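You operate a simulated robot arm through the tools that you are given. There is no shell and no other tool. Be economical: measure what you need, move in short steps, check, and stop when the job is done.

The job below is to be done with a simulated robot arm. You get a single attempt, and the scene is never put back.

## Task
Put the blue capacitor labelled "35 V" from the tooling bench top on top of the brown parcel and the blue capacitor that says "50 V" on top of the tall white box there.

Only the result counts: the job must be done as asked and must still hold three seconds after the hand-in. Knocking over, shifting, dropping, spilling or breaking anything else fails it.

## Robot
A 6-joint arm with a two-finger parallel gripper, fixed in place. Base frame: the origin is at the foot of the arm, x ahead of it, y to its left, z up; the work surface is at about z = 0. Readings come in mm, degrees, newtons and seconds.
With the tool pointing down near the work surface it reaches from about 140 to 580 mm from the base axis. Its first joint turns from -66.0 to 66.0 degrees. Payload 2.1 kg.
Tool frame: the origin (TCP) lies between the finger pads and is the grasp point; the fingertips stand 30 mm ahead of it; z points along the fingers, y is the line along which they close. Largest opening 94 mm; finger width 28, thickness 10; the body of the gripper, 50 by 96 mm, starts 55 mm behind the TCP.
Orientation is that of the tool frame in the base frame, as [roll, pitch, yaw] about the fixed x, y, z axes, in that order (R = Rz(yaw) Ry(pitch) Rx(roll)). With the fingers straight down and closing along the base's y, the tool's x points along the base's -x, its y along +y and its z along -z.

## Interface
- The arm moves only by the tool nudge_tool. Its arguments are lists of equal length, an entry for each row: "travel": the shift along the tool's x, y, z in mm, a list of three; "yaw": the turn about the tool's z in degrees; "hand": the gripper command, from -1 (fully open) to 1 (shut), values between in proportion. In form: {"travel": [[tx, ty, tz], ...], "yaw": [yaw, ...], "hand": [hand, ...]}. A call has 1 to 12 rows; each row shifts and turns the commanded pose from where the row before left it, along the tool's axes as they then stand. A row lasts 0.2 s, in which the tool goes at most 50 mm and 8.6 degrees; a call with a longer step from one row to the next is refused whole, and so is a gripper value outside its range. Where a pose cannot be reached the arm comes as near as it can. A force on the tool above 40 N (or 10 N above the force at the start of the call, whichever is more), or a blocked arm, ends the call early, and 0.2 s more pass. Each finger travels about 72 mm/s and halts on what it meets, pressing with about 29 N; the grip force reading is that of the motor and also rises with nothing between the fingers. The clock runs only during rows and for 0.2 s after the last one: add rows that do not move to give the fingers time. The reply holds the time, the measured pose of the TCP, the force on the tool along the base axes, the opening and the grip force, in the units named above and with some noise.
- Cameras (640 x 400 px; columns grow to the right, rows downward): "scene" is fixed at [51.1, -367, 483.9]; the picture's right is [0.81, -0.59, 0.00], its down [-0.33, -0.46, -0.83] and it looks along [0.49, 0.67, -0.56] (base axes); focal length 250 px, centre (320, 200). "wrist" rides on the gripper at [-37, 0, -58] in the tool frame; the picture's right is [0.00, -1.00, 0.00], its down [0.97, 0.00, -0.24] and it looks along [0.24, 0.00, 0.97] (tool axes); focal length 218 px, centre (320, 200).
- capture(camera): a new picture of that camera. No time passes.
- pixel_to_xyz(camera, pixels): for up to 12 pixels [column, row] of the newest picture of that camera ("zoom" is the newest enlarged one), the place [x, y, z] in the base frame of the surface seen there, good to about 2 mm. No time passes.
- inspect(camera, box): a new picture of the part [left, top, right, bottom] of that camera's present view, enlarged. No time passes.
- finish_job(): hands the job in; it is judged then, once.

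Go step by step. Measure first, check grasps and placings, and put right what went wrong. The budget is 60 turns and 26 pictures, counting those below and the enlarged ones. Unless the task says otherwise, let go and move clear before handing in, and close with one line.

The tools are called after "Request:" as a command line: name --argument value ..., lists and objects as JSON in quotes. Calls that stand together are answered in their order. nudge_tool: Moves the arm, as the interface text tells. Its arguments: {"type":"object","properties":{"travel":{"type":"array","items":{"type":"array","items":{"type":"number"}}},"yaw":{"type":"array","items":{"type":"number"}},"hand":{"type":"array","items":{"type":"number"}}},"required":["travel","yaw","hand"]} The other tools are called the same way: capture (camera) takes a picture; pixel_to_xyz (camera, pixels) gives the place of the surface under pixels of a picture; inspect (camera, box) takes an enlarged picture of a part of a camera's view; finish_job () hands the job in.

At the start:

```text
time_s: 0.0
tool_pos: [377.8, 4.2, 366.3]
ee_rot: [180.0, -0.1, 180.0]
wrist_force: [0.3, -0.5, 0.3]
grip_width: 94.1
gripper_force: 0.0
```

scene: 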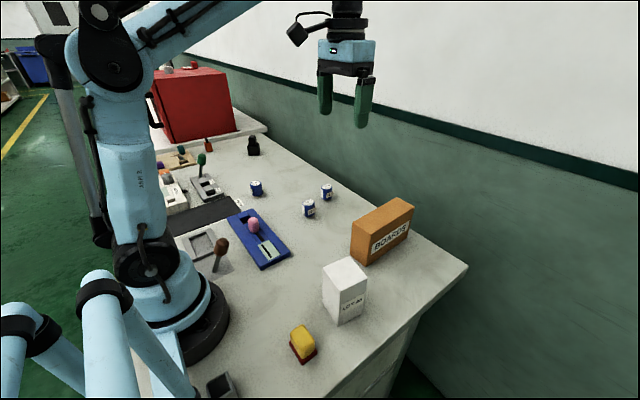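
wrist: 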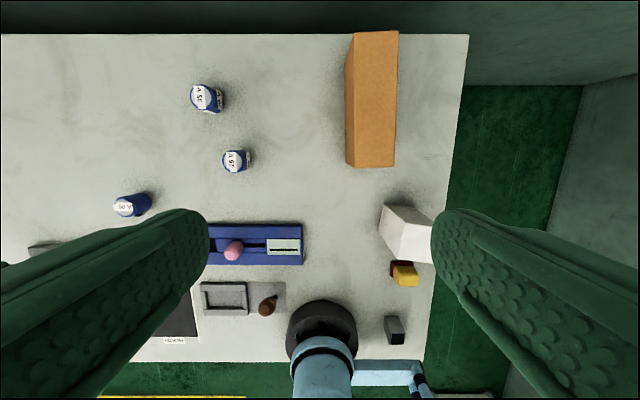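

Three blue capacitors are visible in the wrist view, near (207,98), (236,160) and (132,204). I'll enlarge that part to read their labels.

Request:
inspect --camera "wrist" --box '[100, 70, 260, 220]'

Request:
inspect --camera "scene" --box '[230, 160, 430, 340]'

Request:
pixel_to_xyz --camera "wrist" --pixels '[[200, 98], [231, 161], [124, 208], [358, 36], [394, 36], [391, 160], [350, 163], [390, 208], [410, 225], [430, 240], [405, 240], [300, 60]]'

Request:
pixel_to_xyz --camera "scene" --pixels '[[309, 202], [327, 187], [257, 183], [323, 267], [350, 258], [367, 281], [341, 292], [352, 221], [392, 199], [413, 207], [371, 237], [345, 275]]'

```text
2.67 times, centred on (180, 145) of wrist
```

zoom: 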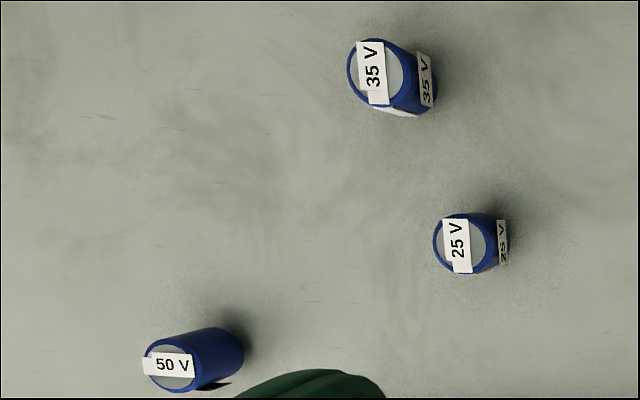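

```text
2.22 times, centred on (330, 250) of scene
```

zoom: 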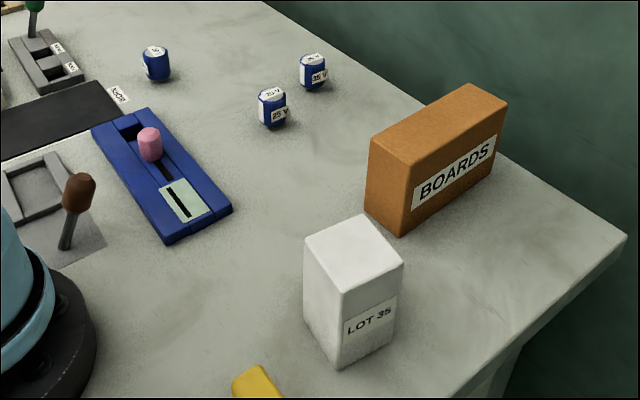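

```text
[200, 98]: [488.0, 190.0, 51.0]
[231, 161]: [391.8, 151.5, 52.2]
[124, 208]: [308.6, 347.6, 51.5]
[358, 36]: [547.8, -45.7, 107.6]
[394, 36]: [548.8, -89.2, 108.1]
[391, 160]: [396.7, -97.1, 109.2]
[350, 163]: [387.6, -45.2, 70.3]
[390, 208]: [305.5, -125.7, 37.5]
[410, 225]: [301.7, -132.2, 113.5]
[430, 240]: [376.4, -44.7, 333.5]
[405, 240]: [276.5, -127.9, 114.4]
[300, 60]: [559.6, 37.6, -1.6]
```

```text
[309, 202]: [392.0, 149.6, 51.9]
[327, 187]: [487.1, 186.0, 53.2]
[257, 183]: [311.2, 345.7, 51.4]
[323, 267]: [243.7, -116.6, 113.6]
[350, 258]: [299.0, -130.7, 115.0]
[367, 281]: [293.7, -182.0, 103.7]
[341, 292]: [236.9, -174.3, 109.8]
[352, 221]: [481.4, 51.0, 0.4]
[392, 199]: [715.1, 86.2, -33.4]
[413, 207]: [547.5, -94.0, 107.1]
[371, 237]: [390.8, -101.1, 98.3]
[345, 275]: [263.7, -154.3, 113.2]
```

The labels read 35 V at (488,189), 25 V at (392,151) and 50 V at (309,347), with tops at about z = 52. The parcel top is near (472,-72,108) and the box top near (268,-150,114). I'll move above the 35 V capacitor with the fingers partly open.

Request:
nudge_tool --travel '[[-17, 30.5, 27], [-17, 30.5, 27], [-17, 30.5, 27], [-17, 30.5, 27], [-17, 30.5, 27], [-17, 30.5, 27], [0, 0, 0]]' --yaw '[0, 0, 0, 0, 0, 0, 0]' --hand '[-0.5, -0.5, -0.5, -0.5, -0.5, -0.5, -0.5]'

Request:
capture --camera "wrist"

```text
time_s: 1.6
tool_pos: [481.1, 187.3, 202.2]
ee_rot: [180.0, -0.1, 179.9]
wrist_force: [0.3, 0.0, -0.4]
grip_width: 70.6
gripper_force: 0.1
```

```text
21 pictures are left
```

wrist: 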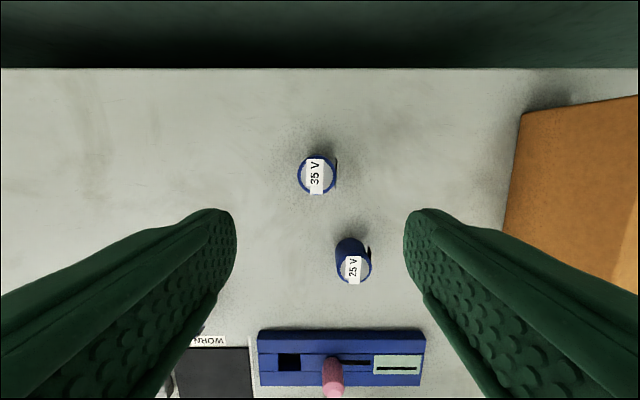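

The 35 V capacitor's top disc is centred near (317,174). I'll measure its edges and the parcel's.

Request:
pixel_to_xyz --camera "wrist" --pixels '[[317, 174], [300, 174], [334, 174], [317, 157], [317, 191], [303, 185], [331, 185], [344, 260], [340, 268], [369, 268], [524, 115], [510, 225]]'

```text
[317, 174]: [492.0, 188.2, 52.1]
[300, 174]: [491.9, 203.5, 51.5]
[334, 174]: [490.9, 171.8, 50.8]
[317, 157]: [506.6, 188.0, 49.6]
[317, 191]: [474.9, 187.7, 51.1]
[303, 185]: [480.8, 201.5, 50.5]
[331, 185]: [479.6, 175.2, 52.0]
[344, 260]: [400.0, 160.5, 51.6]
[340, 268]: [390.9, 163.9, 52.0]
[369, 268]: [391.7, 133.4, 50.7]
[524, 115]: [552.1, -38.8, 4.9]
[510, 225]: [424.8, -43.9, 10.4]
```

The capacitor's centre is (491,188) and it is about 35 mm across. I'll descend to TCP z of about 36.

Request:
nudge_tool --travel '[[-10, 0.7, 20], [0, 0, 40], [0, 0, 40], [0, 0, 30], [0, 0, 20], [0, 0, 16], [0, 0, 0]]' --yaw '[0, 0, 0, 0, 0, 0, 0]' --hand '[-0.5, -0.5, -0.5, -0.5, -0.5, -0.5, -0.5]'

```text
time_s: 3.2
tool_pos: [490.6, 187.8, 38.0]
ee_rot: [179.9, 0.0, 179.9]
wrist_force: [0.7, 0.7, -0.3]
grip_width: 70.5
gripper_force: 0.0
```

The tool is in place at z = 38, so I'll close the fingers.

Request:
nudge_tool --travel '[[0, 0, 0], [0, 0, 0], [0, 0, 0], [0, 0, 0], [0, 0, 0], [0, 0, -4]]' --yaw '[0, 0, 0, 0, 0, 0]' --hand '[1, 1, 1, 1, 1, 1]'

```text
time_s: 4.6
tool_pos: [490.7, 187.2, 40.8]
ee_rot: [-179.9, 0.0, -180.0]
wrist_force: [0.0, 0.3, -1.2]
grip_width: 36.6
gripper_force: 29.1
```

The grip is holding at a width of 36.6 with 29 N. I'll lift and carry it to above the parcel.

Request:
nudge_tool --travel '[[0, 0, -20], [0, 0, -40], [0, 0, -45], [0, 0, -45], [3, -43, -10], [3, -43, 0], [3, -43, 0], [3, -43, 0], [3, -43, 0], [3, -43, 0], [0, 0, 0]]' --yaw '[0, 0, 0, 0, 0, 0, 0, 0, 0, 0, 0]' --hand '[1, 1, 1, 1, 1, 1, 1, 1, 1, 1, 1]'

Request:
capture --camera "wrist"

Request:
capture --camera "scene"

```text
time_s: 7.0
tool_pos: [472.5, -70.7, 201.3]
ee_rot: [180.0, 0.0, -180.0]
wrist_force: [-0.6, 0.1, 0.4]
grip_width: 36.5
gripper_force: 28.6
```

```text
20 pictures are left
```

wrist: 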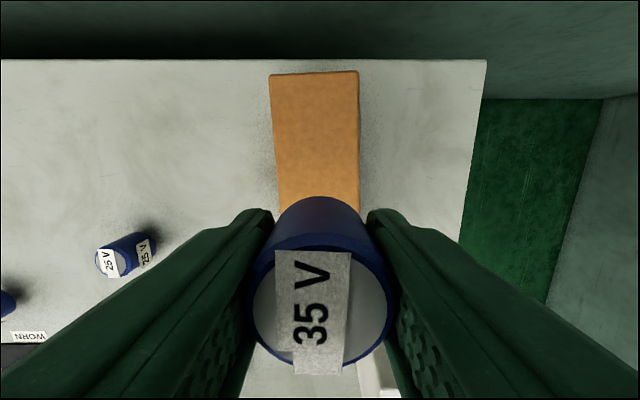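

```text
19 pictures are left
```

scene: 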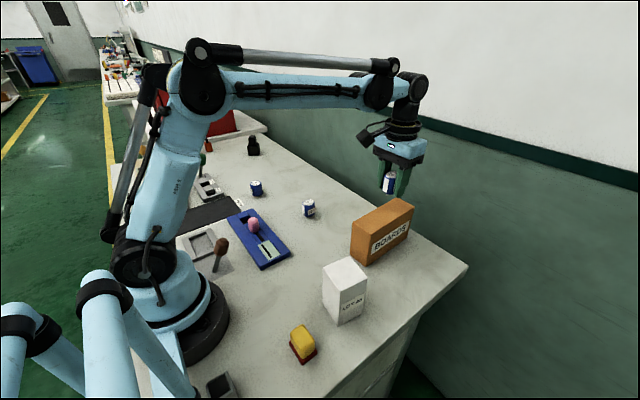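

Request:
pixel_to_xyz --camera "wrist" --pixels '[[272, 78], [356, 74], [277, 150], [359, 150], [280, 205], [356, 195], [315, 150]]'

Request:
pixel_to_xyz --camera "scene" --pixels '[[355, 223], [372, 236], [391, 202], [409, 208], [380, 218], [336, 286], [348, 262], [328, 268], [362, 277], [344, 274], [341, 289]]'

```text
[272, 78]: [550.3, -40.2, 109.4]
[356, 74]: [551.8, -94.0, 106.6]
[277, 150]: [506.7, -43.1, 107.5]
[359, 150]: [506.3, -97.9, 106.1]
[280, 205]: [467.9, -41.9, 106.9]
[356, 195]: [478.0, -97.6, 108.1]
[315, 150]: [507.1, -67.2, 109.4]
```

```text
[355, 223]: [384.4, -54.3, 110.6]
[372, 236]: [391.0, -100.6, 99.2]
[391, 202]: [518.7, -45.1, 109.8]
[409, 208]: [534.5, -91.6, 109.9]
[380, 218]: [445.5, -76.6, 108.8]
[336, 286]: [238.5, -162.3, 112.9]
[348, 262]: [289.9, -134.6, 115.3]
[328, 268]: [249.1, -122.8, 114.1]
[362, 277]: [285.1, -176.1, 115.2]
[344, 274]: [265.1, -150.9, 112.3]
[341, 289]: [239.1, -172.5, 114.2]
```

The parcel top spans y from -98 to -41 and x from 387 to 551 at z = 108, so its centre is under the tool. I'll lower gently to just above contact, which should be near TCP z = 146.

Request:
nudge_tool --travel '[[0, 0, 30], [0, 0, 15], [0, 0, 6], [0, 0, 2], [0, 0, 0]]' --yaw '[0, 0, 0, 0, 0]' --hand '[1, 1, 1, 1, 1]'

```text
time_s: 8.2
tool_pos: [472.5, -70.8, 148.0]
ee_rot: [179.9, 0.0, -180.0]
wrist_force: [-0.8, -0.1, -0.9]
grip_width: 36.7
gripper_force: 29.4
```

Request:
nudge_tool --travel '[[0, 0, 1], [0, 0, 0]]' --yaw '[0, 0]' --hand '[1, 1]'

Request:
inspect --camera "scene" --box '[340, 160, 440, 260]'

```text
time_s: 8.8
tool_pos: [473.2, -69.9, 146.9]
ee_rot: [179.9, 0.0, 179.9]
wrist_force: [-0.8, 1.0, 7.7]
grip_width: 36.8
gripper_force: 28.7
```

```text
4.00 times, centred on (390, 210) of scene
```

zoom: 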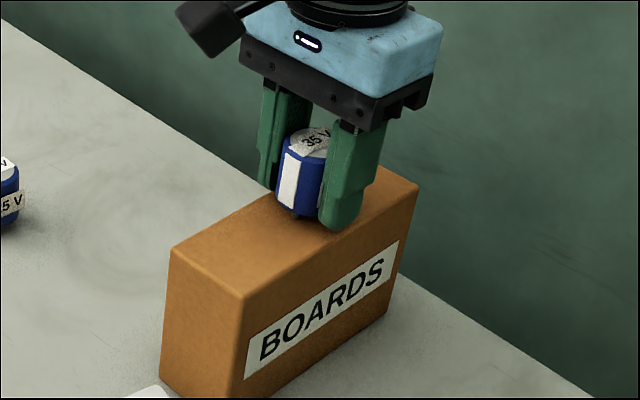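

The force has risen to 7.7 N, so the capacitor is touching the parcel. I'll release it and rise straight up.

Request:
nudge_tool --travel '[[0, 0, 0], [0, 0, 0], [0, 0, 0], [0, 0, 0], [0, 0, -20], [0, 0, -30], [0, 0, -40], [0, 0, 0]]' --yaw '[0, 0, 0, 0, 0, 0, 0, 0]' --hand '[0.0, -0.3, -0.5, -0.5, -0.5, -0.5, -0.5, -0.5]'

Request:
capture --camera "scene"

```text
time_s: 10.6
tool_pos: [471.1, -71.5, 236.7]
ee_rot: [-180.0, 0.0, -180.0]
wrist_force: [0.3, 0.4, 0.2]
grip_width: 70.5
gripper_force: 0.1
```

```text
17 pictures are left
```

scene: 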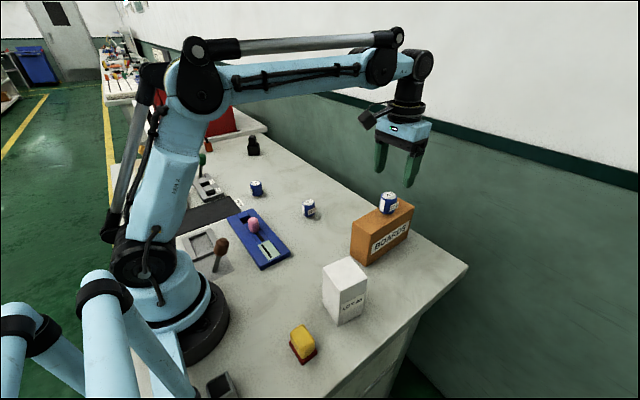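

The 35 V capacitor is standing on the parcel at (387,202). Next I'll go above the 50 V capacitor.

Request:
nudge_tool --travel '[[14.6, 38, 3], [14.6, 38, 3], [14.6, 38, 3], [14.6, 38, 3], [14.6, 38, 3], [14.6, 38, 3], [14.6, 38, 3], [14.6, 38, 3], [14.6, 38, 3], [14.6, 38, 3], [14.6, 37, 3], [0, 0, 0]]' --yaw '[0, 0, 0, 0, 0, 0, 0, 0, 0, 0, 0, 0]' --hand '[-0.5, -0.5, -0.5, -0.5, -0.5, -0.5, -0.5, -0.5, -0.5, -0.5, -0.5, -0.5]'

Request:
capture --camera "wrist"

Request:
capture --camera "scene"

```text
time_s: 13.2
tool_pos: [310.6, 346.5, 204.0]
ee_rot: [179.9, -0.1, -179.9]
wrist_force: [-0.8, -0.5, 0.1]
grip_width: 70.5
gripper_force: 0.1
```

```text
16 pictures are left
```

wrist: 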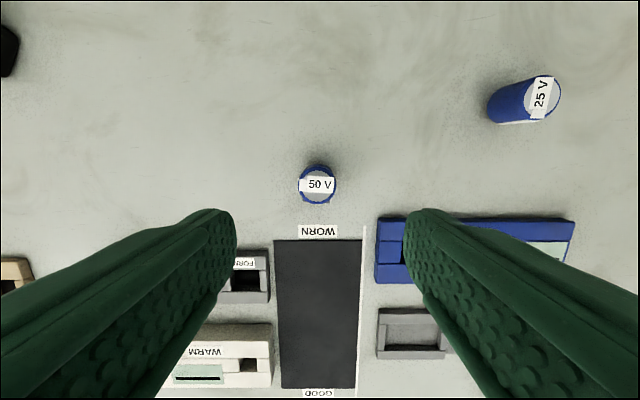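

```text
15 pictures are left
```

scene: 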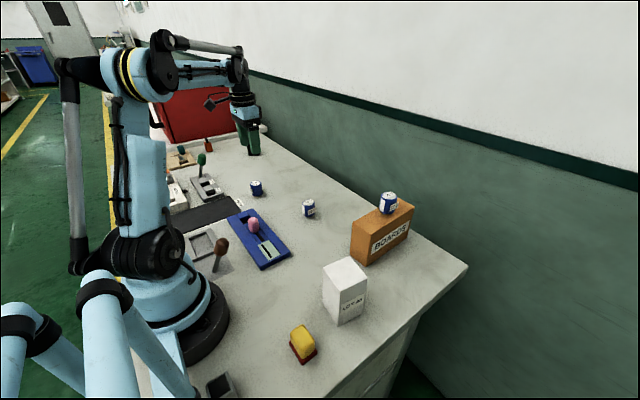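

The 50 V disc is centred near (318,184). I'll measure it and the nearby grey and blue lever boxes for clearance.

Request:
pixel_to_xyz --camera "wrist" --pixels '[[318, 184], [301, 190], [335, 190], [318, 167], [318, 201], [268, 255], [380, 222], [320, 232]]'

Request:
pixel_to_xyz --camera "scene" --pixels '[[202, 156], [202, 160], [205, 177], [219, 188], [254, 222]]'

```text
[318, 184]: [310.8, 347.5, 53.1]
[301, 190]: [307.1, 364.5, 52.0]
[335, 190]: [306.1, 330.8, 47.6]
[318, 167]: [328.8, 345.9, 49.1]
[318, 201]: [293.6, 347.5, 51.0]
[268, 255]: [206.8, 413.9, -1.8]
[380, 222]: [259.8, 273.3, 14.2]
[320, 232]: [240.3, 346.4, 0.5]
```

```text
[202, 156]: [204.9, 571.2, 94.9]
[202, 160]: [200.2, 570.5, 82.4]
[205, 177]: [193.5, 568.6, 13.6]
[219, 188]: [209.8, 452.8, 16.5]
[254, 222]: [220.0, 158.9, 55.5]
```

The area is clear and the centre is at (310.8,347). I'll descend and then grip.

Request:
nudge_tool --travel '[[-0.4, 0.6, 30], [0, 0, 40], [0, 0, 40], [0, 0, 30], [0, 0, 16], [0, 0, 10], [0, 0, 0], [0, 0, 0]]' --yaw '[0, 0, 0, 0, 0, 0, 0, 0]' --hand '[-0.5, -0.5, -0.5, -0.5, -0.5, -0.5, -0.5, -0.5]'

Request:
nudge_tool --travel '[[0, 0, 0], [0, 0, 0], [0, 0, 0], [0, 0, 0], [0, 0, 0], [0, 0, -4]]' --yaw '[0, 0, 0, 0, 0, 0]' --hand '[1, 1, 1, 1, 1, 1]'

```text
time_s: 15.0
tool_pos: [311.7, 346.8, 39.1]
ee_rot: [-179.9, 0.0, -180.0]
wrist_force: [0.5, 0.3, 0.2]
grip_width: 70.3
gripper_force: 0.1
```

```text
time_s: 16.4
tool_pos: [312.9, 347.4, 41.5]
ee_rot: [180.0, 0.0, -180.0]
wrist_force: [0.2, 0.3, -1.0]
grip_width: 36.7
gripper_force: 29.2
```

The grip is good at a width of 36.7. I'll lift, then carry it to a spot just short of the white box so the wrist camera can see the box top.

Request:
nudge_tool --travel '[[0, 0, -20], [0, 0, -45], [0, 0, -45], [0, 0, -45], [0, 0, -35], [0, 0, 0]]' --yaw '[0, 0, 0, 0, 0, 0]' --hand '[1, 1, 1, 1, 1, 1]'

Request:
nudge_tool --travel '[[7.8, -45.2, 0], [7.8, -45.2, 0], [7.8, -45.2, 0], [7.8, -45.2, 0], [7.8, -45.2, 0], [7.8, -45.2, 0], [7.8, -45.2, 0], [7.8, -45.2, 0], [7.8, -45.2, 0], [7.8, -45.2, 0], [7.8, -45.2, 0], [0, 0, 0]]' --yaw '[0, 0, 0, 0, 0, 0, 0, 0, 0, 0, 0, 0]' --hand '[1, 1, 1, 1, 1, 1, 1, 1, 1, 1, 1, 1]'

Request:
capture --camera "wrist"

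Request:
capture --camera "scene"

```text
time_s: 17.8
tool_pos: [311.0, 346.2, 231.8]
ee_rot: [-180.0, 0.0, 180.0]
wrist_force: [0.2, 0.5, -0.1]
grip_width: 36.6
gripper_force: 29.2
```

```text
time_s: 20.4
tool_pos: [226.8, -150.8, 231.6]
ee_rot: [179.9, 0.1, 180.0]
wrist_force: [0.0, -0.3, -0.4]
grip_width: 36.6
gripper_force: 28.6
```

```text
14 pictures are left
```

wrist: 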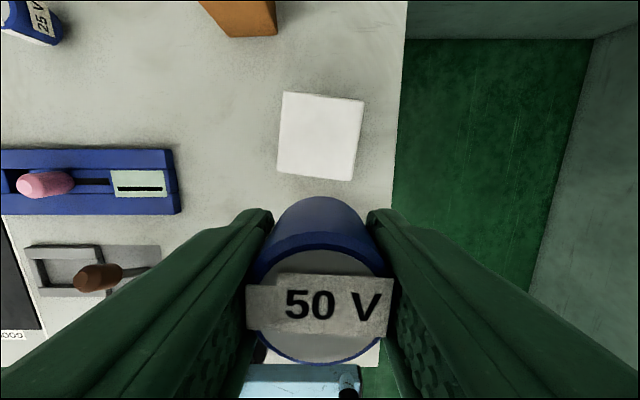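

```text
13 pictures are left
```

scene: 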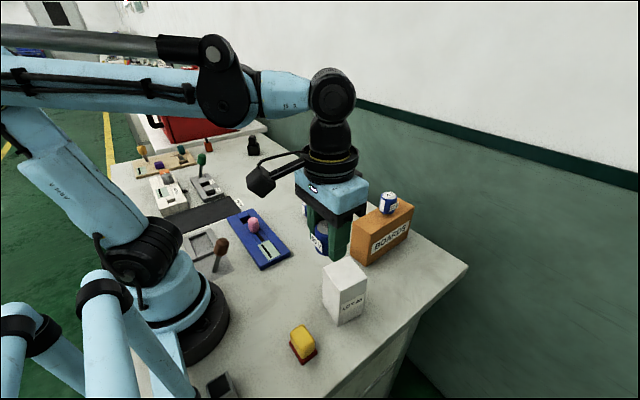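

The box top shows clearly, with corners near (285,93), (362,101), (352,179) and (278,171). I'll measure it.

Request:
pixel_to_xyz --camera "wrist" --pixels '[[287, 96], [360, 104], [350, 177], [281, 170], [319, 137], [300, 120], [340, 155]]'

```text
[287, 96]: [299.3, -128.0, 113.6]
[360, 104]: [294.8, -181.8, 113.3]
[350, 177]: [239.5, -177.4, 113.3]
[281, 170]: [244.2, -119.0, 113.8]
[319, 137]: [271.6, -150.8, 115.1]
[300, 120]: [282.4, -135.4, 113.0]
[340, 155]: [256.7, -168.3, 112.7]
```

The box top's centre is (269.5,-151.5) at z = 113.5. I'll move over it and lower to just above contact.

Request:
nudge_tool --travel '[[-43, -1, 0], [0, 0, 0], [0, 0, 40], [0, 0, 25], [0, 0, 9], [0, 0, 2], [0, 0, 0]]' --yaw '[0, 0, 0, 0, 0, 0, 0]' --hand '[1, 1, 1, 1, 1, 1, 1]'

Request:
inspect --camera "scene" --box '[290, 200, 410, 330]'

```text
time_s: 22.0
tool_pos: [269.7, -151.4, 155.7]
ee_rot: [180.0, 0.0, -179.9]
wrist_force: [0.5, 0.7, -0.4]
grip_width: 36.6
gripper_force: 28.7
```

```text
3.08 times, centred on (350, 265) of scene
```

zoom: 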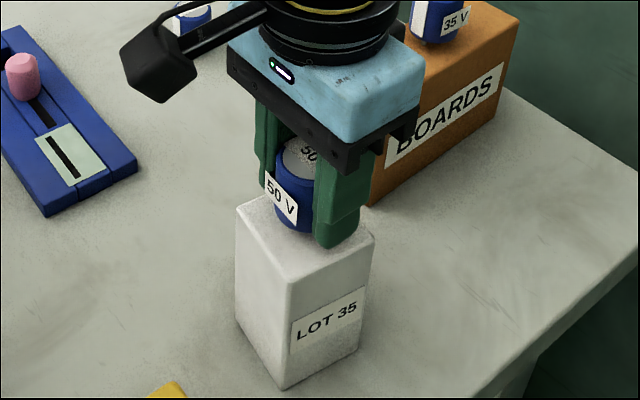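

It is aligned and about 3 mm above the box. I'll keep lowering in small steps.

Request:
nudge_tool --travel '[[0, 0, 1.5], [0, 0, 1], [0, 0, 0]]' --yaw '[0, 0, 0]' --hand '[1, 1, 1]'

```text
time_s: 22.8
tool_pos: [270.9, -150.6, 154.0]
ee_rot: [-179.9, 0.0, 180.0]
wrist_force: [0.4, -0.2, -0.6]
grip_width: 36.5
gripper_force: 29.5
```

Request:
nudge_tool --travel '[[0, 0, 1], [0, 0, 0]]' --yaw '[0, 0]' --hand '[1, 1]'

```text
time_s: 23.4
tool_pos: [269.6, -151.4, 152.9]
ee_rot: [-180.0, 0.0, 180.0]
wrist_force: [0.6, 2.1, 11.1]
grip_width: 36.6
gripper_force: 28.8
```

The force is 11 N, so it has made contact. I'll release and rise.

Request:
nudge_tool --travel '[[0, 0, 0], [0, 0, 0], [0, 0, 0], [0, 0, 0], [0, 0, -20], [0, 0, -40], [0, 0, -40], [0, 0, 0], [0, 0, 0], [0, 0, 0]]' --yaw '[0, 0, 0, 0, 0, 0, 0, 0, 0, 0]' --hand '[0.0, -0.3, -0.5, -0.5, -0.5, -0.5, -0.5, -0.5, -0.5, -0.5]'

Request:
capture --camera "scene"

Request:
capture --camera "wrist"

```text
time_s: 25.6
tool_pos: [269.3, -152.3, 252.4]
ee_rot: [-179.9, 0.0, -179.9]
wrist_force: [-0.1, 0.7, -0.8]
grip_width: 70.7
gripper_force: 0.0
```

```text
11 pictures are left
```

scene: 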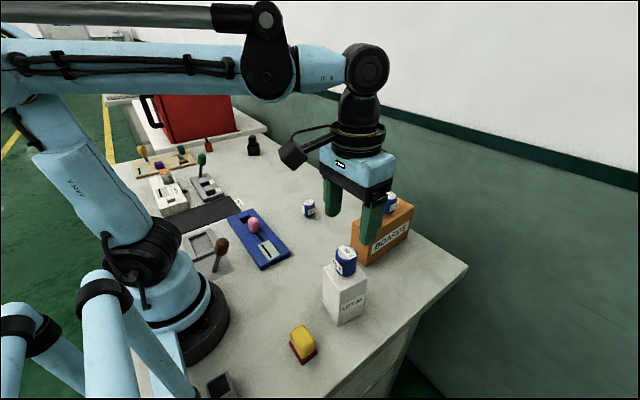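

```text
10 pictures are left
```

wrist: 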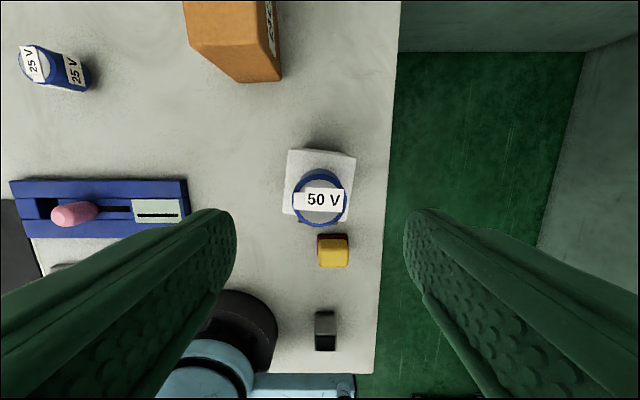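

Both capacitors are standing where they belong: 50 V on the white box at (345,260) and 35 V on the parcel at (390,203). The gripper is empty and clear, so I'll hand in.

Request:
finish_job

```text
The job is handed in.
```

The 35 V capacitor is on top of the brown parcel and the 50 V capacitor is on top of the tall white box; the last pictures showed both upright, with nothing else knocked or moved.
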